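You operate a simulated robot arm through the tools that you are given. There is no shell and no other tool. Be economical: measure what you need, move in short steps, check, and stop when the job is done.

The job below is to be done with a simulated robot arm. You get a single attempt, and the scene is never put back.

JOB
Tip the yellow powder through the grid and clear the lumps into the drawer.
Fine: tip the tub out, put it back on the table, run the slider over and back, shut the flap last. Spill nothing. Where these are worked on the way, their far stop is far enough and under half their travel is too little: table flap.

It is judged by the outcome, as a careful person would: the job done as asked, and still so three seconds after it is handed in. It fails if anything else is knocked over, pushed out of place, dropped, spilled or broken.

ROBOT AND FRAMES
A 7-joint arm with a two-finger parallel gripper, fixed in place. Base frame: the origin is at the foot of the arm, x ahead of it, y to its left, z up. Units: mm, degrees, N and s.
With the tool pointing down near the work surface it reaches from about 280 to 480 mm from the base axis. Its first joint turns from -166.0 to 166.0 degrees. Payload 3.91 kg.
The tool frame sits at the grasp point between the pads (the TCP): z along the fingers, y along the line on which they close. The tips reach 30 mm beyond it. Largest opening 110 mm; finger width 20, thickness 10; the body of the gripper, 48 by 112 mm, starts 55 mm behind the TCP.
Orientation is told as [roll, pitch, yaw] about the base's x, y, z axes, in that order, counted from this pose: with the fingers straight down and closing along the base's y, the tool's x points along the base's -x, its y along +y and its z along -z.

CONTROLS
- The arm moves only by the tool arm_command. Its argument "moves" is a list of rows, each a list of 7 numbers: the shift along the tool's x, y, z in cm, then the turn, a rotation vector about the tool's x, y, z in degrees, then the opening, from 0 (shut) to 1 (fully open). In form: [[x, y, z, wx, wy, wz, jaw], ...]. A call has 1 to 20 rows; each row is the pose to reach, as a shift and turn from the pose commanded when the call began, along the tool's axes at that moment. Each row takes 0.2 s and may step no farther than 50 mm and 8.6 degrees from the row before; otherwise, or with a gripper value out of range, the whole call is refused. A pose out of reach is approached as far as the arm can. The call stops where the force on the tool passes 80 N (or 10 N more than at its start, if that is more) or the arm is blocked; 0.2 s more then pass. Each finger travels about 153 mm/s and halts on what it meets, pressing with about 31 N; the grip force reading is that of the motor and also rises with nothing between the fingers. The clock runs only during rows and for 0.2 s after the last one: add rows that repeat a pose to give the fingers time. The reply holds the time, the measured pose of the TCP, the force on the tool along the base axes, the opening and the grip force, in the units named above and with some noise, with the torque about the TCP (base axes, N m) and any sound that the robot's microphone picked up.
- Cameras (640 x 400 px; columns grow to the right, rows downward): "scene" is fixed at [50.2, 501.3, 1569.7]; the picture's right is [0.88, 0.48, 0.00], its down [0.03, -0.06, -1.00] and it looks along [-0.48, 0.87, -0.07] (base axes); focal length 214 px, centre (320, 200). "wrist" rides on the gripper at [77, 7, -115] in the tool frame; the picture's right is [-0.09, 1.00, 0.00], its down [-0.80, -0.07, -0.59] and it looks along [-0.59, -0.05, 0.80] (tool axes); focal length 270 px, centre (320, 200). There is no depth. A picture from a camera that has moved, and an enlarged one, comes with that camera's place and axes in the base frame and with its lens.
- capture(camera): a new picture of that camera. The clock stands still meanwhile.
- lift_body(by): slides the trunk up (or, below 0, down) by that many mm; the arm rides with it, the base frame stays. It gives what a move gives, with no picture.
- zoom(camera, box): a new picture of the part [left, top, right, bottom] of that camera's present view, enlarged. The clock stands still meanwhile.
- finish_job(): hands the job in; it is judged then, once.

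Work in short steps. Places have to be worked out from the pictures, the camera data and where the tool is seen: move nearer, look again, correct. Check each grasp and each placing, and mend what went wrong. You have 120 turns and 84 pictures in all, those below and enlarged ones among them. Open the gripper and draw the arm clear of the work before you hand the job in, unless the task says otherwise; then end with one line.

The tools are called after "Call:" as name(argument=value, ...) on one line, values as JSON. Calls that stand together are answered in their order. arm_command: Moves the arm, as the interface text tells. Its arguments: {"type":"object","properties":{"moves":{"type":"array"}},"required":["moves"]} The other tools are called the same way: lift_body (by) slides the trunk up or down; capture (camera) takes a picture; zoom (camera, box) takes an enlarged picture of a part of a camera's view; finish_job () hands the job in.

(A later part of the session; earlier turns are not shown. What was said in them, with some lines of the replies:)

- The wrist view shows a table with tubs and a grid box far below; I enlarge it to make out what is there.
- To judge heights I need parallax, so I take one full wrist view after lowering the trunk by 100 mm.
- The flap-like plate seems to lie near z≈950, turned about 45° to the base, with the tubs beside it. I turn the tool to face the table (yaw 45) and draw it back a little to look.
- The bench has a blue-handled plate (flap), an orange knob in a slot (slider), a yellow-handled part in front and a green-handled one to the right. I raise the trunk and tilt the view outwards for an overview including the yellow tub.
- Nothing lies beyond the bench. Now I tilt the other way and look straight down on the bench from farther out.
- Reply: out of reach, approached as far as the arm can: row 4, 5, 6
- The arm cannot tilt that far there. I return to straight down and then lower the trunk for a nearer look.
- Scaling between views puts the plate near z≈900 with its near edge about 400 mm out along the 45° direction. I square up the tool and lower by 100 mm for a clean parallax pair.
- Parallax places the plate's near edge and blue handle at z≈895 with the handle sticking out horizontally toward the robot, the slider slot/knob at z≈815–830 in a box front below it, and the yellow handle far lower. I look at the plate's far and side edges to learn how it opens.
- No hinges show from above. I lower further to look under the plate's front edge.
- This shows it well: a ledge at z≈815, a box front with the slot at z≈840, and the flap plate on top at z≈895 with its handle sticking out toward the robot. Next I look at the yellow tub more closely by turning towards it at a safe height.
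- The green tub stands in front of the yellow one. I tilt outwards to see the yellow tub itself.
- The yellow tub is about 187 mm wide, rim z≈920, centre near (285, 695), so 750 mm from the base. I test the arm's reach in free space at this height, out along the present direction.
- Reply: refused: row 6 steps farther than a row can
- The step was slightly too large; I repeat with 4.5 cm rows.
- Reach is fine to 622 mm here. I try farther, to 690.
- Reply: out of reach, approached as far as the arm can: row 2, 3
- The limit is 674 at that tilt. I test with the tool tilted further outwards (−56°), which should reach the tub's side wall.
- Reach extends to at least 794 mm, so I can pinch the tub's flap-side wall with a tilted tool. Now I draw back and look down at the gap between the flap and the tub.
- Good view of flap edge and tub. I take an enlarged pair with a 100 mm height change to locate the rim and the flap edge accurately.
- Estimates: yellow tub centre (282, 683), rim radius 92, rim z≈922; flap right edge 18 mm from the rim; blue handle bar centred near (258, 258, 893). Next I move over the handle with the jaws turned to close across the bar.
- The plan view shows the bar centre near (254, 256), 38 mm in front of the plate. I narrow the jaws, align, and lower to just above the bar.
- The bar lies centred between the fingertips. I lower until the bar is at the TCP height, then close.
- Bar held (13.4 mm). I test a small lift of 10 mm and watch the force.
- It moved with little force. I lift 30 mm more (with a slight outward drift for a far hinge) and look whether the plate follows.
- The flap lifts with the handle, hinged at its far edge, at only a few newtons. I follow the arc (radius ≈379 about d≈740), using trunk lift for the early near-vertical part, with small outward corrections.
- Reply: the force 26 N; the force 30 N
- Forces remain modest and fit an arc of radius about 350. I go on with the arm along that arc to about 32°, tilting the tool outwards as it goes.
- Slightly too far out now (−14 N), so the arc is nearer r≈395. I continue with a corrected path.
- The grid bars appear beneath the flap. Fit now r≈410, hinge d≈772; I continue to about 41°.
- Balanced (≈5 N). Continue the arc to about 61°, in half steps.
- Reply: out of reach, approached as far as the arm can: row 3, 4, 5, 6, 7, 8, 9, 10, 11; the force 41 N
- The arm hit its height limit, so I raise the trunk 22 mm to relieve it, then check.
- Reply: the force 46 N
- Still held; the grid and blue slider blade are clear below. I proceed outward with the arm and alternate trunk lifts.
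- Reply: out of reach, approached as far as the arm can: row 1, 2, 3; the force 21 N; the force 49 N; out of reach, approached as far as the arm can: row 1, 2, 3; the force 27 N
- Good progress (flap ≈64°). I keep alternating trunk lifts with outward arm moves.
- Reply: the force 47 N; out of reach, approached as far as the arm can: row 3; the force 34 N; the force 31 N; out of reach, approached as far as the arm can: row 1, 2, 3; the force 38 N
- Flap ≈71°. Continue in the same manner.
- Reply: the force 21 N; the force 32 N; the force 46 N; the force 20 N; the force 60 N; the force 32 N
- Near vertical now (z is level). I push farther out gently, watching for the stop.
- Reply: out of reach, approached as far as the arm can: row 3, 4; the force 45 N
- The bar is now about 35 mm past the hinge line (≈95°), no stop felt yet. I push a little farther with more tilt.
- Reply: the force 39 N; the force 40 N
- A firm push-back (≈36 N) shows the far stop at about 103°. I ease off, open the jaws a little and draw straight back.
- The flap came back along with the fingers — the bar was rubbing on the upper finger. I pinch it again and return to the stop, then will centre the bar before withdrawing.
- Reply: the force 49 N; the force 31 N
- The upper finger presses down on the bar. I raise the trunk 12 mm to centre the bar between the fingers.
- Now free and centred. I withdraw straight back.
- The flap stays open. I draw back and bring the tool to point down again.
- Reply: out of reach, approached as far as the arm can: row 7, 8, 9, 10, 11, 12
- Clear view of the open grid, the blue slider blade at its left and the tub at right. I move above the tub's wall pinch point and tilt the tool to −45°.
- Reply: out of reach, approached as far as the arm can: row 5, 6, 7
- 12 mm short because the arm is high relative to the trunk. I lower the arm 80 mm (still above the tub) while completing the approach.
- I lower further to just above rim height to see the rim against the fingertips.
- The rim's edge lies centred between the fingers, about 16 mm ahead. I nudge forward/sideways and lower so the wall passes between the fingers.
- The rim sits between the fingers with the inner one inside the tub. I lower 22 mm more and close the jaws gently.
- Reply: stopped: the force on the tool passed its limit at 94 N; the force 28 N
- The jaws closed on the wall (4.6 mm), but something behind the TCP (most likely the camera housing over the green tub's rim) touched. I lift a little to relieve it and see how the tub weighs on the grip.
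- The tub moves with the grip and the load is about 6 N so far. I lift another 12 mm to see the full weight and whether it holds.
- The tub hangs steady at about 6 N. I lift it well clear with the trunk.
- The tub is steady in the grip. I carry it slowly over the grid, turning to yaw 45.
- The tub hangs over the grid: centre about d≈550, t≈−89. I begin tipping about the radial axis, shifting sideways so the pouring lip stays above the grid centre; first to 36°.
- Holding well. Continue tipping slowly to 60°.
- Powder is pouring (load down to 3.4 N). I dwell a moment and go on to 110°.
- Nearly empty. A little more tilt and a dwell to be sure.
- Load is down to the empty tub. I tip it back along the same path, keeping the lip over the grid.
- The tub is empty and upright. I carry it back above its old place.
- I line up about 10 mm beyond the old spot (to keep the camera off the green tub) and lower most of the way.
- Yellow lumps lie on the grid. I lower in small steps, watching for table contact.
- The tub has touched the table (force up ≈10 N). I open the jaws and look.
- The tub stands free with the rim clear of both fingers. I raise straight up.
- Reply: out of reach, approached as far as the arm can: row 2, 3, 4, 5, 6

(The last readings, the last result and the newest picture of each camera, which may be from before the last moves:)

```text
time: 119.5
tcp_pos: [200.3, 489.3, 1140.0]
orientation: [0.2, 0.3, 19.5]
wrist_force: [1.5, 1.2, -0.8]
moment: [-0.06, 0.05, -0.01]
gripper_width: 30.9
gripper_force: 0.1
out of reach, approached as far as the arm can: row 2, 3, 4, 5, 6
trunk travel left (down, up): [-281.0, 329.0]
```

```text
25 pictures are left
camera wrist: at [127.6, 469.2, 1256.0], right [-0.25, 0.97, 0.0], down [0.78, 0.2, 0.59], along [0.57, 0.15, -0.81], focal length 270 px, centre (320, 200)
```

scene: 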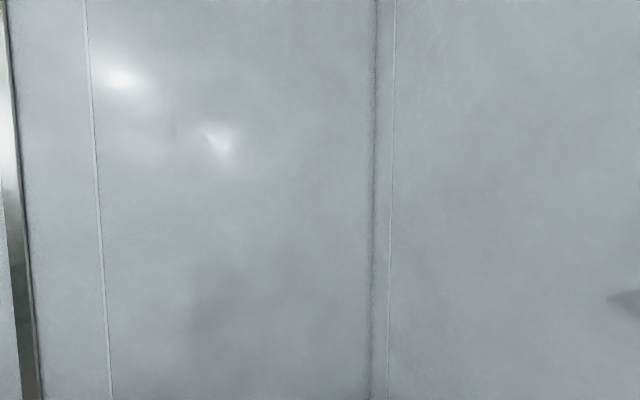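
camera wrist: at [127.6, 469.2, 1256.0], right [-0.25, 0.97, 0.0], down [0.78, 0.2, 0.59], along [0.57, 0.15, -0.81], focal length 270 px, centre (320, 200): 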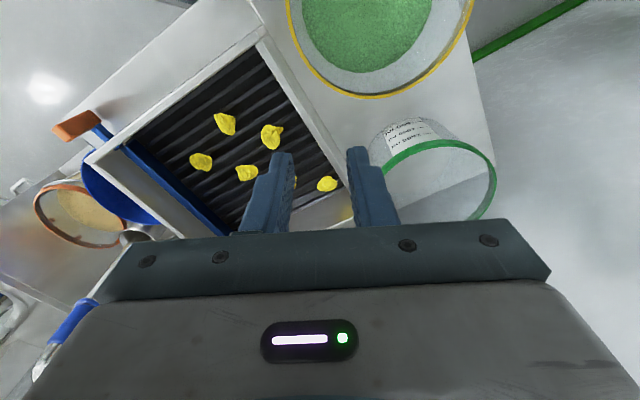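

Tub back upright, green tub in place, six or so lumps on the grid, no visible spill. Next the slider: I move above the orange knob.

Call:
arm_command(moves=[[-0.5, -4, 0, 0, 0, -2.8, 0.4], [-1, -8, 0, 0, 0, -5.7, 0.4], [-1.5, -12, 0, 0, 0, -8.5, 0.4], [-2, -16, 0, 0, 0, -11.3, 0.4], [-2.5, -20, 0, 0, 0, -14.2, 0.4], [-3, -24, 0, 0, 0, -17, 0.4], [-3.5, -28, 0, 0, 0, -19.8, 0.4], [-4, -32, 0, 0, 0, -22.7, 0.4], [-4.55, -36, 0, 0, 0, -25.5, 0.4], [-4.55, -36, 0, 0, 0, -25.5, 0.4]])

Call:
lift_body(by=-120)

Call:
capture(camera="wrist")

```text
time: 121.7
tcp_pos: [360.7, 153.4, 1142.8]
orientation: [0.6, -0.5, 45.0]
wrist_force: [0.2, -0.2, -0.2]
moment: [0.01, -0.01, 0.0]
gripper_width: 44.3
gripper_force: 0.0
trunk travel left (down, up): [-281.0, 329.0]
```

```text
time: 123.2
tcp_pos: [361.6, 155.1, 1022.6]
orientation: [0.6, -0.4, 45.0]
wrist_force: [-0.1, 0.9, -0.6]
moment: [0.01, -0.04, -0.01]
gripper_width: 44.1
gripper_force: 0.0
trunk travel left (down, up): [-161.0, 449.0]
```

```text
24 pictures are left
camera wrist: at [303.6, 103.6, 1137.6], right [-0.64, 0.77, 0.01], down [0.62, 0.51, 0.6], along [0.45, 0.39, -0.8], focal length 270 px, centre (320, 200)
```

wrist: 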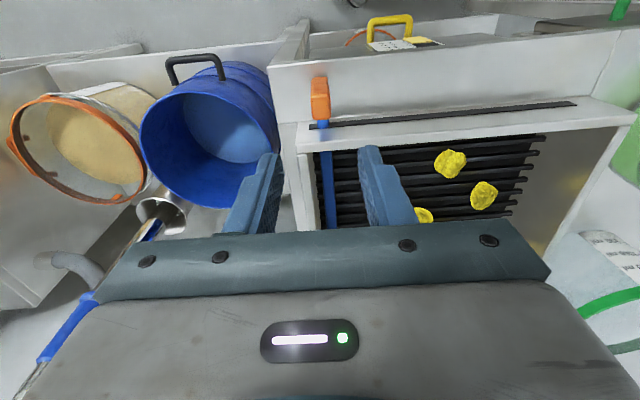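

Call:
zoom(camera="wrist", box=[230, 40, 430, 180])

```text
2.86 times, centred on (330, 110) of wrist
camera zoom: at [303.6, 103.6, 1137.6], right [-0.64, 0.77, 0.01], down [0.62, 0.51, 0.6], along [0.45, 0.39, -0.8], focal length 772 px, centre (291, 457)
```

zoom: 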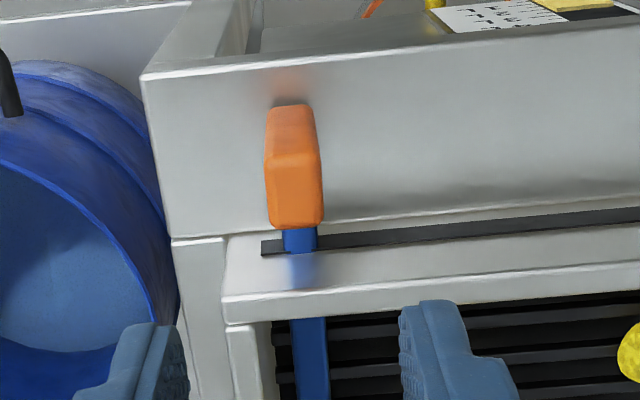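

The blue pot stands close to the left, so I tilt the tool 20° with its body leaning away from the pot, align with the knob, and lower to look.

Call:
arm_command(moves=[[-0.5, 0.2, 0, 7, 0, 0, 0.38], [-1, 0.5, 0, 14, 0, 0, 0.38], [-1.4, 0.7, 0, 20, 0, 0, 0.38], [-1.4, 0.7, 0, 20, 0, 0, 0.38]])

Call:
lift_body(by=-100)

Call:
capture(camera="wrist")

```text
time: 124.2
tcp_pos: [366.4, 169.2, 1021.8]
orientation: [-19.5, -0.4, 45.0]
wrist_force: [0.3, -0.2, 0.0]
moment: [0.0, 0.01, 0.02]
gripper_width: 42.0
gripper_force: 0.1
trunk travel left (down, up): [-161.0, 449.0]
```

```text
time: 125.6
tcp_pos: [365.9, 169.1, 922.8]
orientation: [-19.4, -0.5, 44.9]
wrist_force: [0.6, 0.4, -0.3]
moment: [-0.03, -0.01, 0.0]
gripper_width: 41.9
gripper_force: 0.1
trunk travel left (down, up): [-61.0, 549.0]
```

```text
22 pictures are left
camera wrist: at [281.3, 145.7, 1028.6], right [-0.6, 0.73, -0.33], down [0.47, 0.66, 0.59], along [0.65, 0.2, -0.74], focal length 270 px, centre (320, 200)
```

wrist: 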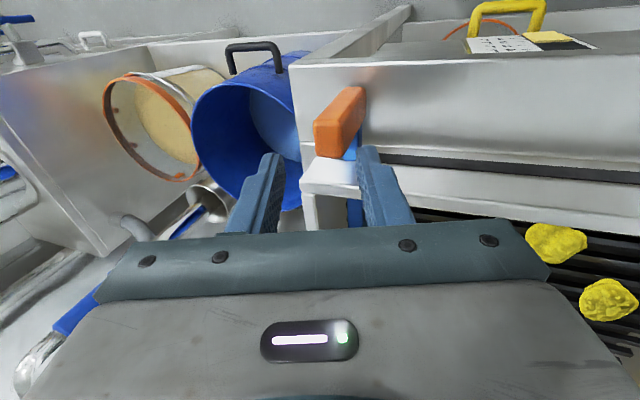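

Re-triangulating, the pot stands much lower and farther left, so it is no obstacle. I untilt the tool over the knob (≈ d 377, t −150) with the jaws wider and lower.

Call:
arm_command(moves=[[0, -0.3, 0.1, -7, 0, 0, 0.45], [0, -0.7, 0.25, -14, 0, 0, 0.45], [0, -1.03, 0.37, -19.5, 0.4, 0, 0.45], [0, -1.03, 0.37, -19.5, 0.4, 0, 0.45]])

Call:
lift_body(by=-30)

Call:
zoom(camera="wrist", box=[200, 60, 440, 240])

```text
time: 126.6
tcp_pos: [373.9, 161.1, 922.9]
orientation: [0.3, 0.0, 45.0]
wrist_force: [-0.4, 0.1, 0.5]
moment: [0.01, 0.0, 0.01]
gripper_width: 49.4
gripper_force: 0.0
trunk travel left (down, up): [-61.0, 549.0]
```

```text
time: 127.3
tcp_pos: [373.7, 161.4, 892.1]
orientation: [0.2, 0.1, 44.9]
wrist_force: [0.3, 0.6, -0.5]
moment: [0.01, 0.04, -0.03]
gripper_width: 49.2
gripper_force: 0.0
trunk travel left (down, up): [-31.0, 579.0]
```

```text
2.22 times, centred on (320, 150) of wrist
camera zoom: at [316.0, 111.7, 1007.6], right [-0.64, 0.77, 0.0], down [0.62, 0.51, 0.59], along [0.46, 0.38, -0.8], focal length 601 px, centre (320, 311)
```

zoom: 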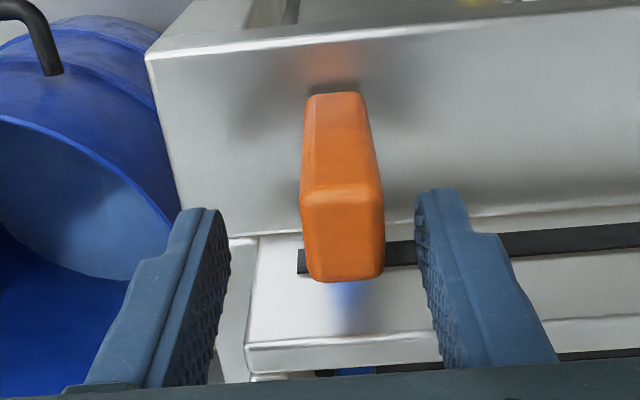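

Sizing shows the knob is an upright block, top z≈888, centre about 10 mm nearer and 6 mm right. I correct, lower 20 mm and close on it.

Call:
arm_command(moves=[[0.4, 0.3, 0, 0, 0, 0, 0.45], [0.9, 0.6, 0, 0, 0, 0, 0.45], [0.9, 0.6, 0, 0, 0, 0, 0.45]])

Call:
lift_body(by=-20)

Call:
arm_command(moves=[[0, 0, 0, 0, 0, 0, 0.3], [0, 0, 0, 0, 0, 0, 0.15], [0, 0, 0, 0, 0, 0, 0], [0, 0, 0, 0, 0, 0, 0]])

Call:
zoom(camera="wrist", box=[200, 60, 440, 240])

```text
time: 128.1
tcp_pos: [363.8, 159.0, 891.6]
orientation: [0.1, -0.1, 44.9]
wrist_force: [0.0, -0.4, -0.3]
moment: [0.01, -0.02, -0.01]
gripper_width: 49.4
gripper_force: 0.2
trunk travel left (down, up): [-31.0, 579.0]
```

```text
time: 128.8
tcp_pos: [362.0, 158.8, 872.9]
orientation: [0.1, 0.1, 45.0]
wrist_force: [1.3, -0.1, 0.1]
moment: [0.0, -0.02, 0.0]
gripper_width: 49.4
gripper_force: 0.1
trunk travel left (down, up): [-11.0, 599.0]
```

```text
time: 129.8
tcp_pos: [362.8, 160.0, 872.4]
orientation: [0.1, 0.0, 44.9]
wrist_force: [-3.9, 1.5, -1.9]
moment: [-1.0, -0.79, 0.57]
gripper_width: 18.1
gripper_force: 44.8
trunk travel left (down, up): [-11.0, 599.0]
```

```text
2.22 times, centred on (320, 150) of wrist
camera zoom: at [305.1, 109.8, 987.8], right [-0.64, 0.77, 0.0], down [0.62, 0.52, 0.59], along [0.46, 0.38, -0.8], focal length 601 px, centre (320, 311)
```

zoom: 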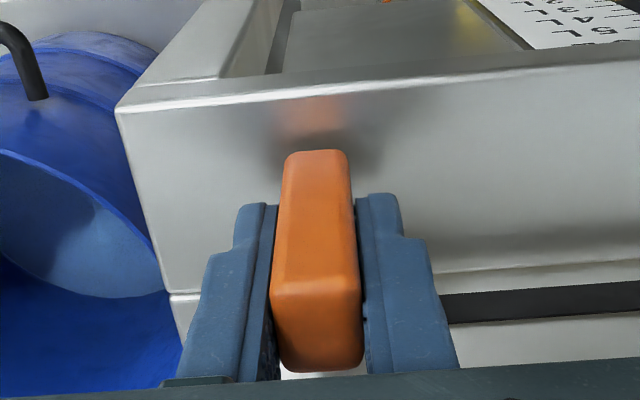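

Knob gripped (18 mm). I slide it across to the right along the slot.

Call:
arm_command(moves=[[0, 0.5, 0, 0, 0, 0, 0], [0, 1.5, 0, 0, 0, 0, 0], [0, 2.8, 0, 0, 0, 0, 0], [0, 4.1, 0, 0, 0, 0, 0], [0, 5.4, 0, 0, 0, 0, 0], [0, 6.7, 0, 0, 0, 0, 0], [0, 8, 0, 0, 0, 0, 0]])

Call:
arm_command(moves=[[0, 1.2, 0, 0, 0, 0, 0], [0, 2.5, 0, 0, 0, 0, 0], [0, 3.8, 0, 0, 0, 0, 0], [0, 5.1, 0, 0, 0, 0, 0], [0, 6.4, 0, 0, 0, 0, 0], [0, 7.7, 0, 0, 0, 0, 0], [0, 9, 0, 0, 0, 0, 0], [0, 10.3, 0, 0, 0, 0, 0], [0, 11.6, 0, 0, 0, 0, 0], [0, 12.9, 0, 0, 0, 0, 0], [0, 14.2, 0, 0, 0, 0, 0]])

Call:
capture(camera="wrist")

```text
time: 131.4
tcp_pos: [306.8, 215.4, 872.4]
orientation: [0.2, 0.0, 45.0]
wrist_force: [-9.9, -8.0, -19.3]
moment: [-0.39, -1.7, 0.51]
gripper_width: 18.0
gripper_force: 44.9
trunk travel left (down, up): [-11.0, 599.0]
```

```text
time: 133.8
tcp_pos: [205.2, 316.1, 872.1]
orientation: [0.2, 0.0, 45.0]
wrist_force: [-12.3, -11.4, -28.3]
moment: [-1.22, -0.34, 0.52]
gripper_width: 17.9
gripper_force: 44.7
trunk travel left (down, up): [-11.0, 599.0]
```

```text
19 pictures are left
camera wrist: at [148.0, 267.1, 988.0], right [-0.64, 0.77, 0.0], down [0.62, 0.52, 0.59], along [0.46, 0.38, -0.8], focal length 270 px, centre (320, 200)
```

wrist: 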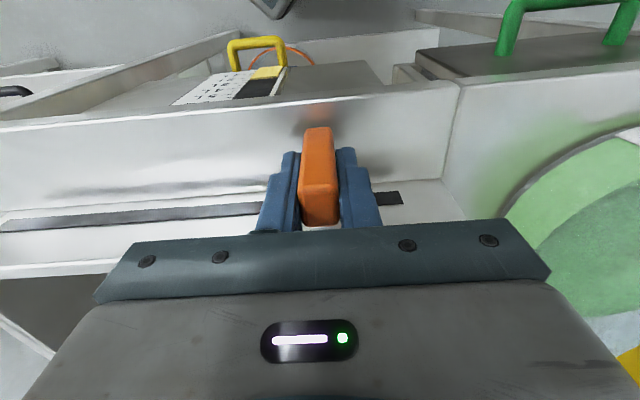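

At t≈78 with the slot end still ahead. I go on gently to the end stop.

Call:
arm_command(moves=[[0, 0.8, 0.1, 0, 0, 0, 0], [0, 1.6, 0.2, 0, 0, 0, 0], [0, 2.4, 0.2, 0, 0, 0, 0], [0, 3.2, 0.2, 0, 0, 0, 0], [0, 3.6, 0.2, 0, 0, 0, 0], [0, 4.0, 0.2, 0, 0, 0, 0], [0, 4.4, 0.2, 0, 0, 0, 0], [0, 4.8, 0.2, 0, 0, 0, 0]])

Call:
capture(camera="wrist")

```text
time: 135.6
tcp_pos: [179.5, 343.3, 872.9]
orientation: [0.1, -0.2, 44.3]
wrist_force: [35.7, -51.0, 21.1]
moment: [0.44, 0.03, 0.64]
gripper_width: 18.1
gripper_force: 45.0
trunk travel left (down, up): [-11.0, 599.0]
```

```text
18 pictures are left
camera wrist: at [120.4, 294.6, 987.7], right [-0.63, 0.77, 0.0], down [0.62, 0.51, 0.6], along [0.46, 0.38, -0.8], focal length 270 px, centre (320, 200)
```

wrist: 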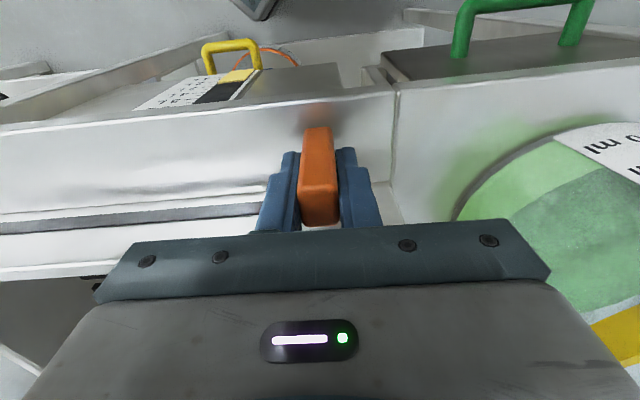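

The slider is at its right stop (≈61 N back-force). I run it back to the left.

Call:
arm_command(moves=[[0, -0.5, 0, 0, 0, 0, 0], [0, -1.5, 0, 0, 0, 0, 0], [0, -2.8, 0, 0, 0, 0, 0], [0, -4.1, 0, 0, 0, 0, 0], [0, -5.4, 0, 0, 0, 0, 0], [0, -6.7, 0, 0, 0, 0, 0], [0, -8, 0, 0, 0, 0, 0], [0, -9.3, 0, 0, 0, 0, 0], [0, -10.6, 0, 0, 0, 0, 0], [0, -11.9, 0, 0, 0, 0, 0], [0, -13.2, 0, 0, 0, 0, 0], [0, -14.5, 0, 0, 0, 0, 0], [0, -15.8, 0, 0, 0, 0, 0], [0, -17.1, 0, 0, 0, 0, 0], [0, -18.4, 0, 0, 0, 0, 0], [0, -19.7, 0, 0, 0, 0, 0], [0, -21, 0, 0, 0, 0, 0], [0, -22.3, 0, 0, 0, 0, 0], [0, -23.3, 0, 0, 0, 0, 0], [0, -24.3, 0, 0, 0, 0, 0]])

Call:
arm_command(moves=[[0, -0.4, 0, 0, 0, 0, 0], [0, -0.8, 0, 0, 0, 0, 0], [0, -1.2, 0, 0, 0, 0, 0], [0, -1.6, 0, 0, 0, 0, 0], [0, -2.0, 0, 0, 0, 0, 0]])

```text
time: 139.8
tcp_pos: [344.6, 179.0, 870.0]
orientation: [0.1, -0.1, 45.0]
wrist_force: [8.3, 7.1, 25.7]
moment: [0.04, -1.4, 0.69]
gripper_width: 17.9
gripper_force: 44.9
trunk travel left (down, up): [-11.0, 599.0]
```

```text
time: 141.0
tcp_pos: [357.9, 163.6, 870.5]
orientation: [0.0, 0.0, 44.9]
wrist_force: [9.3, 9.7, 34.8]
moment: [-0.79, -0.18, 0.55]
gripper_width: 17.9
gripper_force: 44.7
trunk travel left (down, up): [-11.0, 599.0]
```

Call:
arm_command(moves=[[0, -0.3, 0, 0, 0, 0, 0], [0, -0.6, 0, 0, 0, 0, 0], [0, -0.9, 0, 0, 0, 0, 0], [0, -1.1, 0, 0, 0, 0, 0]])

Call:
arm_command(moves=[[0, 0.2, 0, 0, 0, 0, 0.15], [0, 0.2, 0, 0, 0, 0, 0.3], [0, 0.2, 0, 0, 0, 0, 0.42], [0, 0.2, 0, 0, 0, 0, 0.42]])

Call:
lift_body(by=150)

Call:
capture(camera="wrist")

```text
time: 142.0
tcp_pos: [362.4, 158.8, 870.2]
orientation: [0.1, 0.0, 45.0]
wrist_force: [-16.0, 20.7, 19.2]
moment: [-0.18, -1.66, -0.5]
gripper_width: 18.0
gripper_force: 45.0
trunk travel left (down, up): [-11.0, 599.0]
```

```text
time: 143.0
tcp_pos: [363.4, 156.7, 871.3]
orientation: [0.1, 0.0, 44.9]
wrist_force: [0.2, 1.1, 0.2]
moment: [0.02, -0.02, 0.06]
gripper_width: 45.9
gripper_force: 0.1
trunk travel left (down, up): [-11.0, 599.0]
```

```text
time: 144.7
tcp_pos: [364.7, 157.8, 1021.9]
orientation: [0.1, 0.0, 44.9]
wrist_force: [-0.5, -0.2, -1.0]
moment: [-0.01, -0.01, 0.01]
gripper_width: 46.1
gripper_force: 0.0
trunk travel left (down, up): [-161.0, 449.0]
```

```text
17 pictures are left
camera wrist: at [306.8, 108.2, 1136.0], right [-0.64, 0.77, 0.0], down [0.62, 0.51, 0.59], along [0.46, 0.38, -0.8], focal length 270 px, centre (320, 200)
```

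wrist: 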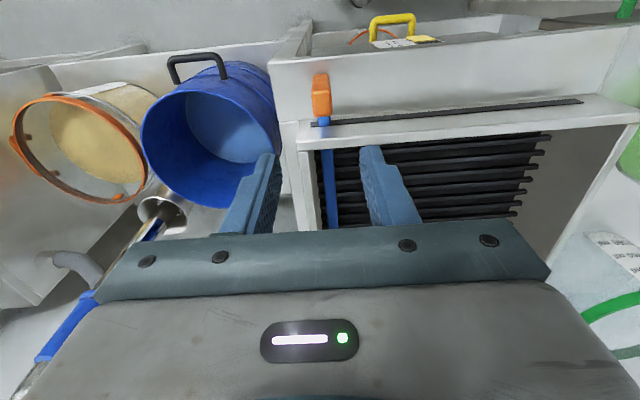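

All lumps are gone and the slider is back at its start. Now to shut the flap: I go back up and approach its handle the same way I left it.

Call:
lift_body(by=137)

Call:
arm_command(moves=[[-0.9, 1.3, 0, 0, 0, 7.5, 0.3], [-1.8, 2.6, 0, 0, 0, 15, 0.3], [-2.6, 3.8, 0, 0, 0, 22.5, 0.3], [-3.5, 5.1, 0, 0, 0, 30, 0.3], [-4.4, 6.4, 0, 0, 0, 37.5, 0.3], [-5.3, 7.7, 0, 0, 0, 45, 0.3], [-6.2, 9, 0, 0, 0, 52.5, 0.3], [-7, 10.2, 0, 0, 0, 60, 0.3], [-7.9, 11.5, 0, 0, 0, 67.5, 0.3], [-8.8, 12.8, 0, 0, 0, 75, 0.3], [-9.7, 14.1, 0, 0, 0, 82.5, 0.3], [-10.56, 15.35, 0, 0, 0, 90, 0.3], [-10.56, 15.35, 0, 0, 0, 90, 0.3]])

Call:
arm_command(moves=[[0, 0, -1, 0, 0, 0, 0.3], [0, 0, -2.5, 0, 0, 0, 0.3], [0, 0, -4.3, 0, 0, 0, 0.3], [0, 0, -4.3, 0, 0, 0, 0.3]])

```text
time: 146.4
tcp_pos: [364.8, 158.3, 1158.0]
orientation: [0.1, -0.1, 44.9]
wrist_force: [0.6, 0.0, 0.4]
moment: [-0.01, -0.01, -0.02]
gripper_width: 46.4
gripper_force: 0.1
trunk travel left (down, up): [-298.0, 312.0]
```

```text
time: 149.2
tcp_pos: [329.2, 342.8, 1157.7]
orientation: [0.0, 0.1, -45.2]
wrist_force: [-0.1, -0.4, -0.7]
moment: [0.0, -0.01, -0.03]
gripper_width: 33.0
gripper_force: 0.1
trunk travel left (down, up): [-298.0, 312.0]
```

```text
time: 150.2
tcp_pos: [330.0, 341.3, 1190.1]
orientation: [0.3, 0.2, -45.1]
wrist_force: [0.1, 0.1, 0.2]
moment: [0.0, 0.03, 0.0]
gripper_width: 33.1
gripper_force: 0.1
out of reach, approached as far as the arm can: row 3, 4
trunk travel left (down, up): [-298.0, 312.0]
```

Call:
arm_command(moves=[[0, 2.4, 0.2, -7.9, 0, 0, 0.3], [0, 4.8, 0, -15.8, 0, 0, 0.3], [0, 7.2, -0.3, -23.7, 0, 0, 0.3], [0, 9.6, -0.8, -31.6, 0, 0, 0.3], [0, 12, -1.5, -39.5, 0, 0, 0.3], [0, 14.4, -2.5, -47.5, 0, 0, 0.3], [0, 16.8, -3.5, -55.4, 0, 0, 0.3], [0, 19.2, -4.5, -63.3, 0, 0, 0.3], [0, 21.6, -5.3, -71.2, 0, 0, 0.3], [0, 24, -6, -79.1, 0, 0, 0.3], [0, 26, -6.4, -87, 0, 0, 0.3], [0, 26, -6.4, -87, 0, 0, 0.3]])

Call:
capture(camera="wrist")

```text
time: 152.8
tcp_pos: [515.0, 523.3, 1253.4]
orientation: [87.1, 0.1, -45.1]
wrist_force: [0.4, 0.1, -0.7]
moment: [0.01, -0.04, -0.02]
gripper_width: 33.2
gripper_force: 0.1
trunk travel left (down, up): [-298.0, 312.0]
```

```text
16 pictures are left
camera wrist: at [381.5, 497.5, 1267.7], right [0.1, -0.03, 0.99], down [0.14, -0.99, -0.04], along [0.98, 0.15, -0.09], focal length 270 px, centre (320, 200)
```

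wrist: 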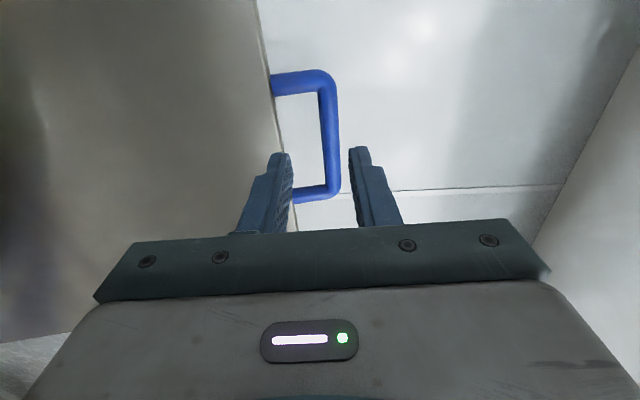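

The handle lies ahead as before. I advance with the fingers above and below the bar, then look.

Call:
arm_command(moves=[[0.2, 0.2, 2.5, 0, 0, 0, 0.3], [0.5, 0.4, 5, 0, 0, 0, 0.3], [0.5, 0.5, 7.5, 0, 0, 0, 0.3], [0.5, 0.6, 9.6, 0, 0, 0, 0.3], [0.5, 0.6, 9.6, 0, 0, 0, 0.3]])

Call:
zoom(camera="wrist", box=[200, 100, 440, 250])

```text
time: 154.0
tcp_pos: [579.5, 596.4, 1255.2]
orientation: [87.0, 0.1, -45.2]
wrist_force: [0.2, 0.0, -0.9]
moment: [0.02, 0.01, 0.01]
gripper_width: 32.8
gripper_force: 0.1
trunk travel left (down, up): [-298.0, 312.0]
```

```text
2.67 times, centred on (320, 175) of wrist
camera zoom: at [445.7, 570.0, 1268.7], right [0.1, -0.03, 0.99], down [0.14, -0.99, -0.04], along [0.98, 0.15, -0.1], focal length 721 px, centre (320, 267)
```

zoom: 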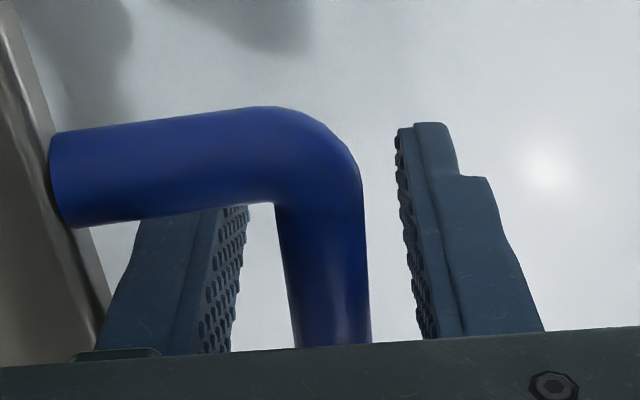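

The bar is centred again. I close on it and pull it back along the hinge arc (centre d≈738, z≈895, r≈374), past vertical to about 75°.

Call:
arm_command(moves=[[0, 0, 0, 0, 0, 0, 0.1], [0, 0, 0, 0, 0, 0, 0], [0, 0, 0, 0, 0, 0, 0]])

Call:
arm_command(moves=[[0, 0.3, -1.6, 3, 0, 0, 0], [0, 0.56, -3.55, 7, 0, 0, 0], [0, 0.72, -5.5, 12, 0, 0, 0], [0, 0.77, -7.46, 16, 0, 0, 0], [0, 0.71, -9.42, 20, 0, 0, 0]])

```text
time: 154.8
tcp_pos: [579.3, 594.5, 1256.9]
orientation: [87.2, 0.2, -45.1]
wrist_force: [1.8, 2.5, 9.3]
moment: [-0.17, -0.05, 0.21]
gripper_width: 13.9
gripper_force: 45.2
trunk travel left (down, up): [-298.0, 312.0]
```

```text
time: 156.0
tcp_pos: [516.3, 532.9, 1256.6]
orientation: [65.9, 0.1, -45.2]
wrist_force: [-0.3, 1.2, -38.9]
moment: [0.23, -0.64, -0.46]
gripper_width: 13.7
gripper_force: 45.1
trunk travel left (down, up): [-298.0, 312.0]
```

It follows, though I am pulling ≈39 N upward, so the effective radius is a bit smaller. I continue along a lowered path to about 70°.

Call:
arm_command(moves=[[0, -1.31, -2.56, 2, 0, 0, 0], [0, -2.42, -4.8, 4, 0, 0, 0], [0, -3.71, -6.97, 5, 0, 0, 0], [0, -5.13, -9.07, 6, 0, 0, 0], [0, -6.64, -11.06, 8, 0, 0, 0]])

```text
time: 157.2
tcp_pos: [426.4, 443.9, 1239.1]
orientation: [57.9, 0.1, -45.2]
wrist_force: [11.1, 9.8, -44.7]
moment: [0.31, -0.32, 0.38]
gripper_width: 13.7
gripper_force: 45.1
trunk travel left (down, up): [-298.0, 312.0]
```

The bar sits about 20 mm deeper in the fingers than before; with that offset the readings fit. I continue with the corrected path to about 52°.

Call:
arm_command(moves=[[0, -1.42, -0.63, 1, 0, 0, 0], [0, -2.84, -1.25, 2, 0, 0, 0], [0, -4.0, -1.91, 3.5, 0, 0, 0], [0, -5.21, -2.57, 5, 0, 0, 0], [0, -6.45, -3.16, 6.5, 0, 0, 0], [0, -7.68, -3.74, 8, 0, 0, 0], [0, -8.96, -4.24, 10, 0, 0, 0], [0, -10.24, -4.74, 12, 0, 0, 0]])

```text
time: 158.1
tcp_pos: [405.4, 423.0, 1228.9]
orientation: [57.2, 0.0, -45.2]
wrist_force: [39.1, 26.1, -35.5]
moment: [7.37, -6.55, 1.86]
gripper_width: 13.4
gripper_force: 45.3
trunk travel left (down, up): [-298.0, 312.0]
stopped in row 4: the force on the tool passed its limit at 85 N (the readings are from after the stop); the commanded pose is now the measured one
```

The fingers jammed on the plate edge because the bar sits too deep in them. I take the flap back to its stop, where it stands by itself, to regrip nearer the fingertips.

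Call:
arm_command(moves=[[0, 0.77, 1.19, -1, 0, 0, 0], [0, 2.28, 2.24, -1, 0, 0, 0], [0, 4.11, 3.79, -1, 0, 0, 0], [0, 5.88, 5.62, -3, 0, 0, 0], [0, 7.57, 7.5, -5, 0, 0, 0], [0, 9.09, 9.5, -7, 0, 0, 0], [0, 10.6, 11.7, -10, 0, 0, 0]])

Call:
capture(camera="wrist")

```text
time: 159.7
tcp_pos: [502.7, 517.0, 1267.1]
orientation: [68.2, 0.5, -45.0]
wrist_force: [-14.2, 17.5, -13.9]
moment: [-0.07, 0.25, 0.7]
gripper_width: 13.9
gripper_force: 44.7
trunk travel left (down, up): [-298.0, 312.0]
```

```text
14 pictures are left
camera wrist: at [378.1, 497.4, 1317.1], right [0.33, 0.2, 0.92], down [0.16, -0.98, 0.15], along [0.93, 0.1, -0.35], focal length 270 px, centre (320, 200)
```

wrist: 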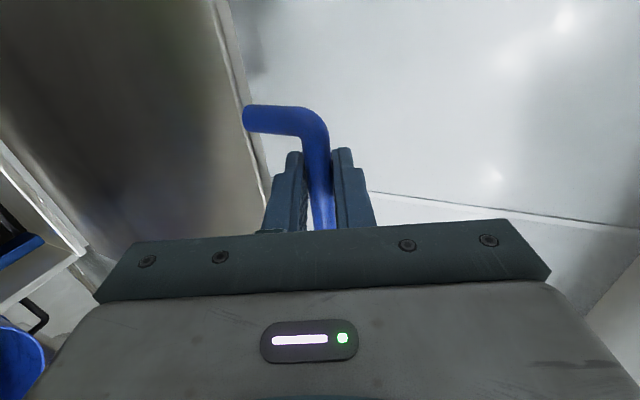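

The bar slipped back toward the fingertips (readings now match the opening path, r≈372), so I can continue closing from here along the opening path reversed; first to about 71°.

Call:
arm_command(moves=[[0, -0.62, -1.28, 1, 0, 0, 0], [0, -1.24, -2.57, 2, 0, 0, 0], [0, -1.9, -3.7, 3, 0, 0, 0], [0, -2.57, -4.81, 4, 0, 0, 0], [0, -3.3, -5.9, 5, 0, 0, 0], [0, -4.05, -6.94, 6, 0, 0, 0], [0, -4.85, -7.96, 7, 0, 0, 0], [0, -5.67, -8.97, 8, 0, 0, 0]])

```text
time: 161.5
tcp_pos: [428.6, 438.4, 1249.2]
orientation: [60.4, 0.4, -45.1]
wrist_force: [-12.8, 10.7, 8.9]
moment: [-0.06, -0.3, 0.1]
gripper_width: 13.5
gripper_force: 45.0
trunk travel left (down, up): [-298.0, 312.0]
```

Forces are small now. Continue to about 55°.

Call:
arm_command(moves=[[0.1, -0.93, -0.66, 1.5, 0, 0, 0], [0.2, -1.87, -1.32, 3, 0, 0, 0], [0.2, -2.95, -2.06, 4.5, 0, 0, 0], [0.2, -4.03, -2.81, 6, 0, 0, 0], [0.2, -5.1, -3.57, 8, 0, 0, 0], [0.2, -6.16, -4.33, 10, 0, 0, 0], [0.2, -7.31, -5.01, 12.5, 0, 0, 0], [0.2, -8.46, -5.69, 15, 0, 0, 0]])

```text
time: 163.3
tcp_pos: [365.7, 375.6, 1201.6]
orientation: [45.1, 0.5, -45.1]
wrist_force: [-6.0, -3.5, 10.4]
moment: [-0.61, -0.89, -0.15]
gripper_width: 13.8
gripper_force: 45.0
trunk travel left (down, up): [-298.0, 312.0]
```

Going well (≈12 N). Continue to about 31°.

Call:
arm_command(moves=[[0, -1.3, -0.5, 2.5, 0, 0, 0], [0, -2.59, -0.88, 5, 0, 0, 0], [0, -3.9, -1.1, 7.5, 0, 0, 0], [0, -5.22, -1.27, 10, 0, 0, 0], [0, -6.55, -1.29, 12, 0, 0, 0], [0, -7.87, -1.27, 14, 0, 0, 0], [0, -9.2, -1.2, 16, 0, 0, 0], [0, -10.52, -1.09, 18, 0, 0, 0], [0, -11.83, -0.88, 20, 0, 0, 0], [0, -13.14, -0.63, 22, 0, 0, 0], [0, -14.44, -0.36, 23.5, 0, 0, 0], [0, -15.74, -0.08, 25, 0, 0, 0]])

```text
time: 165.9
tcp_pos: [287.5, 297.8, 1088.9]
orientation: [20.1, 0.5, -45.1]
wrist_force: [10.6, 0.0, -2.7]
moment: [-0.53, -0.86, -0.14]
gripper_width: 13.6
gripper_force: 45.0
trunk travel left (down, up): [-298.0, 312.0]
```

Continue down the arc to about 11°.

Call:
arm_command(moves=[[0, -1.0, 0.8, 2, 0, 0, 0], [0, -2.03, 1.59, 4, 0, 0, 0], [0, -2.93, 2.55, 6, 0, 0, 0], [0, -3.83, 3.52, 8, 0, 0, 0], [0, -4.62, 4.57, 10, 0, 0, 0], [0, -5.41, 5.63, 12, 0, 0, 0], [0, -6.2, 6.67, 14, 0, 0, 0], [0, -6.99, 7.72, 16, 0, 0, 0], [0, -7.7, 8.8, 18, 0, 0, 0], [0, -8.43, 9.91, 20, 0, 0, 0]])

```text
time: 168.1
tcp_pos: [256.0, 265.2, 969.2]
orientation: [0.2, 0.5, -45.2]
wrist_force: [13.2, -5.9, -1.7]
moment: [0.24, -0.07, 0.1]
gripper_width: 13.8
gripper_force: 45.0
trunk travel left (down, up): [-298.0, 312.0]
```

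Nearly shut. I lower the last 70 mm gently until it rests.

Call:
arm_command(moves=[[0, -0.15, 1.1, 0, 0, 0, 0], [0, -0.3, 2.2, 0, 0, 0, 0], [0, -0.4, 3.2, 0, 0, 0, 0], [0, -0.5, 4.1, 0, 0, 0, 0], [0, -0.57, 5.1, 0, 0, 0, 0], [0, -0.62, 6.0, 0, 0, 0, 0], [0, -0.64, 6.6, 0, 0, 0, 0], [0, -0.65, 7.0, 0, 0, 0, 0], [0, -0.65, 7.3, 0, 0, 0, 0]])

Call:
capture(camera="wrist")

```text
time: 170.1
tcp_pos: [250.8, 261.9, 898.8]
orientation: [0.5, 0.5, -45.1]
wrist_force: [12.7, -16.4, 30.5]
moment: [-0.15, -0.06, 0.06]
gripper_width: 13.4
gripper_force: 45.5
trunk travel left (down, up): [-298.0, 312.0]
```

```text
13 pictures are left
camera wrist: at [202.2, 319.3, 1014.3], right [0.77, 0.64, 0.01], down [0.52, -0.63, 0.59], along [0.38, -0.45, -0.81], focal length 270 px, centre (320, 200)
```

wrist: 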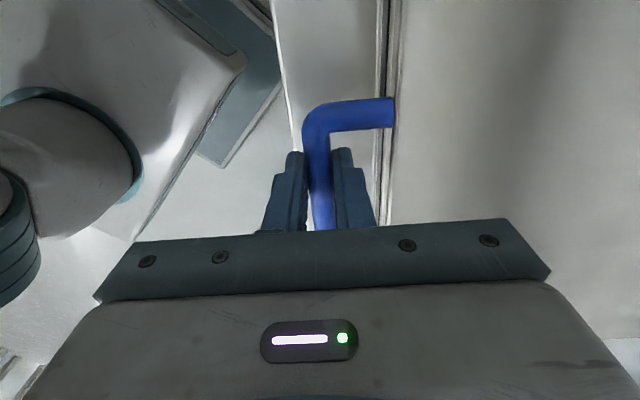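

The flap rests shut (30 N upward). I open the jaws and rise clear.

Call:
arm_command(moves=[[0, 0, 0, 0, 0, 0, 0.1], [0, 0, 0, 0, 0, 0, 0.2], [0, 0, 0, 0, 0, 0, 0.3], [0, 0, 0, 0, 0, 0, 0.3]])

Call:
zoom(camera="wrist", box=[200, 60, 440, 240])

```text
time: 171.1
tcp_pos: [249.1, 262.6, 896.8]
orientation: [0.2, 0.5, -45.2]
wrist_force: [-0.6, -0.2, -0.9]
moment: [0.02, 0.0, -0.01]
gripper_width: 33.1
gripper_force: 0.0
trunk travel left (down, up): [-298.0, 312.0]
```

```text
2.22 times, centred on (320, 150) of wrist
camera zoom: at [201.6, 321.0, 1011.4], right [0.77, 0.64, 0.0], down [0.52, -0.62, 0.59], along [0.38, -0.45, -0.81], focal length 601 px, centre (320, 311)
```

zoom: 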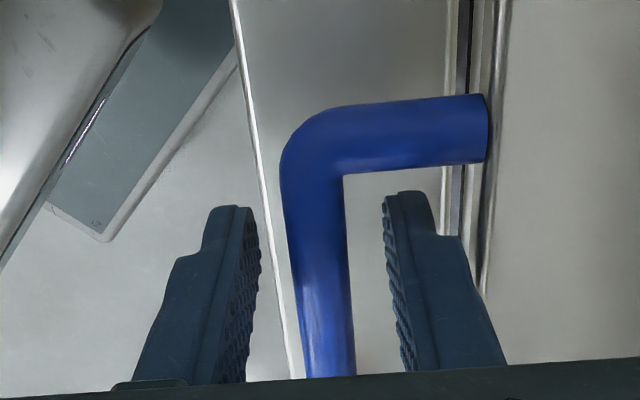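

Free of the bar on both sides, no force. I raise the trunk straight up and take a look at everything.

Call:
lift_body(by=60)

Call:
lift_body(by=230)

Call:
arm_command(moves=[[0, -0.5, 0, 0, 0, -7.5, 0.6], [0, -1, 0, 0, 0, -15, 1], [0, -1.5, 0, 0, 0, -22.5, 1], [0, -2, 0, 0, 0, -30, 1], [0, -2.5, 0, 0, 0, -37.5, 1], [0, -3, 0, 0, 0, -45, 1], [0, -3.5, 0, 0, 0, -52.5, 1], [0, -4, 0, 0, 0, -60, 1], [0, -4.5, 0, 0, 0, -67.5, 1], [0, -5, 0, 0, 0, -75, 1], [0, -5.5, 0, 0, 0, -82.5, 1], [0, -6, 0, 0, 0, -90, 1]])

Call:
capture(camera="wrist")

```text
time: 172.1
tcp_pos: [249.3, 262.3, 956.4]
orientation: [0.2, 0.6, -45.1]
wrist_force: [-0.1, -0.7, 0.3]
moment: [0.0, 0.02, -0.01]
gripper_width: 33.1
gripper_force: 0.0
trunk travel left (down, up): [-358.0, 252.0]
```

```text
time: 174.5
tcp_pos: [248.8, 262.1, 1185.9]
orientation: [0.2, 0.6, -45.2]
wrist_force: [-0.8, 0.6, -0.8]
moment: [0.0, 0.01, 0.02]
gripper_width: 32.7
gripper_force: 0.1
trunk travel left (down, up): [-588.0, 22.0]
```

```text
time: 177.1
tcp_pos: [205.9, 220.9, 1185.0]
orientation: [0.5, -0.2, 45.0]
wrist_force: [0.2, 0.5, -0.5]
moment: [0.01, 0.0, 0.0]
gripper_width: 110.0
gripper_force: 0.0
trunk travel left (down, up): [-588.0, 22.0]
```

```text
11 pictures are left
camera wrist: at [149.1, 169.6, 1300.7], right [-0.64, 0.77, 0.01], down [0.62, 0.51, 0.6], along [0.45, 0.39, -0.8], focal length 270 px, centre (320, 200)
```

wrist: 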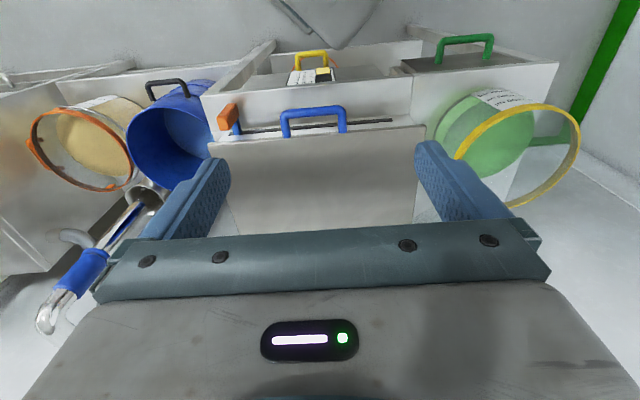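

Flap shut, slider at its start, other items unchanged. One last look at the tubs on the right.

Call:
arm_command(moves=[[0, 3, 0, 0, 0, -8, 1], [0.3, 6, 0, 0, 0, -16, 1], [0.8, 9, 0, 0, 0, -24, 1], [0.8, 9, 0, 0, 0, -24, 1]])

Call:
arm_command(moves=[[0, 0, 0, 0, -8, 0, 1], [0, 0, 0, 0, -16, 0, 1], [0, 0, 0, 0, -22, 0, 1], [0, 0, 0, 0, -22, 0, 1]])

Call:
zoom(camera="wrist", box=[180, 0, 540, 220])

```text
time: 178.1
tcp_pos: [137.1, 278.5, 1187.0]
orientation: [0.3, -0.5, 69.0]
wrist_force: [0.1, 1.5, -1.1]
moment: [0.0, 0.01, 0.02]
gripper_width: 110.1
gripper_force: 0.0
trunk travel left (down, up): [-588.0, 22.0]
```

```text
time: 179.1
tcp_pos: [137.9, 279.4, 1186.7]
orientation: [0.3, -22.4, 68.8]
wrist_force: [0.7, -0.8, -0.3]
moment: [0.0, 0.0, -0.02]
gripper_width: 110.0
gripper_force: 0.1
trunk travel left (down, up): [-588.0, 22.0]
```

```text
1.78 times, centred on (360, 110) of wrist
camera zoom: at [91.5, 173.6, 1263.7], right [-0.9, 0.43, 0.04], down [0.26, 0.45, 0.85], along [0.35, 0.78, -0.52], focal length 480 px, centre (249, 360)
```

zoom: 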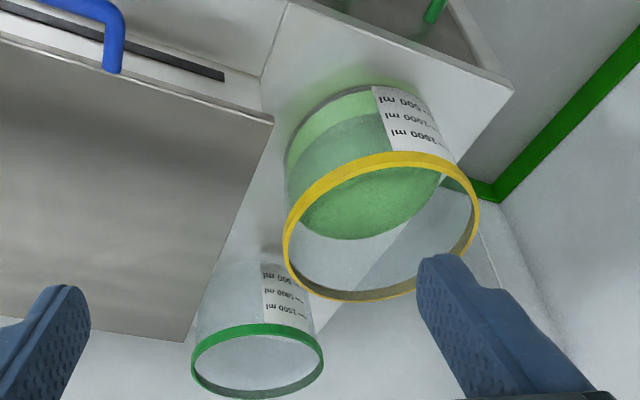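

The empty tub stands on the table, the green tub is undisturbed, nothing is spilled in view, and the arm is clear with its jaws open. I hand the job in.

Call:
finish_job()

```text
The job is handed in.
```

I tipped the yellow powder through the grid, put the empty tub back on the table about 10 mm from its old spot, ran the slider to its far stop and back, then shut the flap; the grid was clear before I shut it, though I never looked inside the drawer. While gripping the tub, the arm pressed on something (about 94 N), probably the green tub's rim, but that tub looked undisturbed and I saw no spill in the final view.
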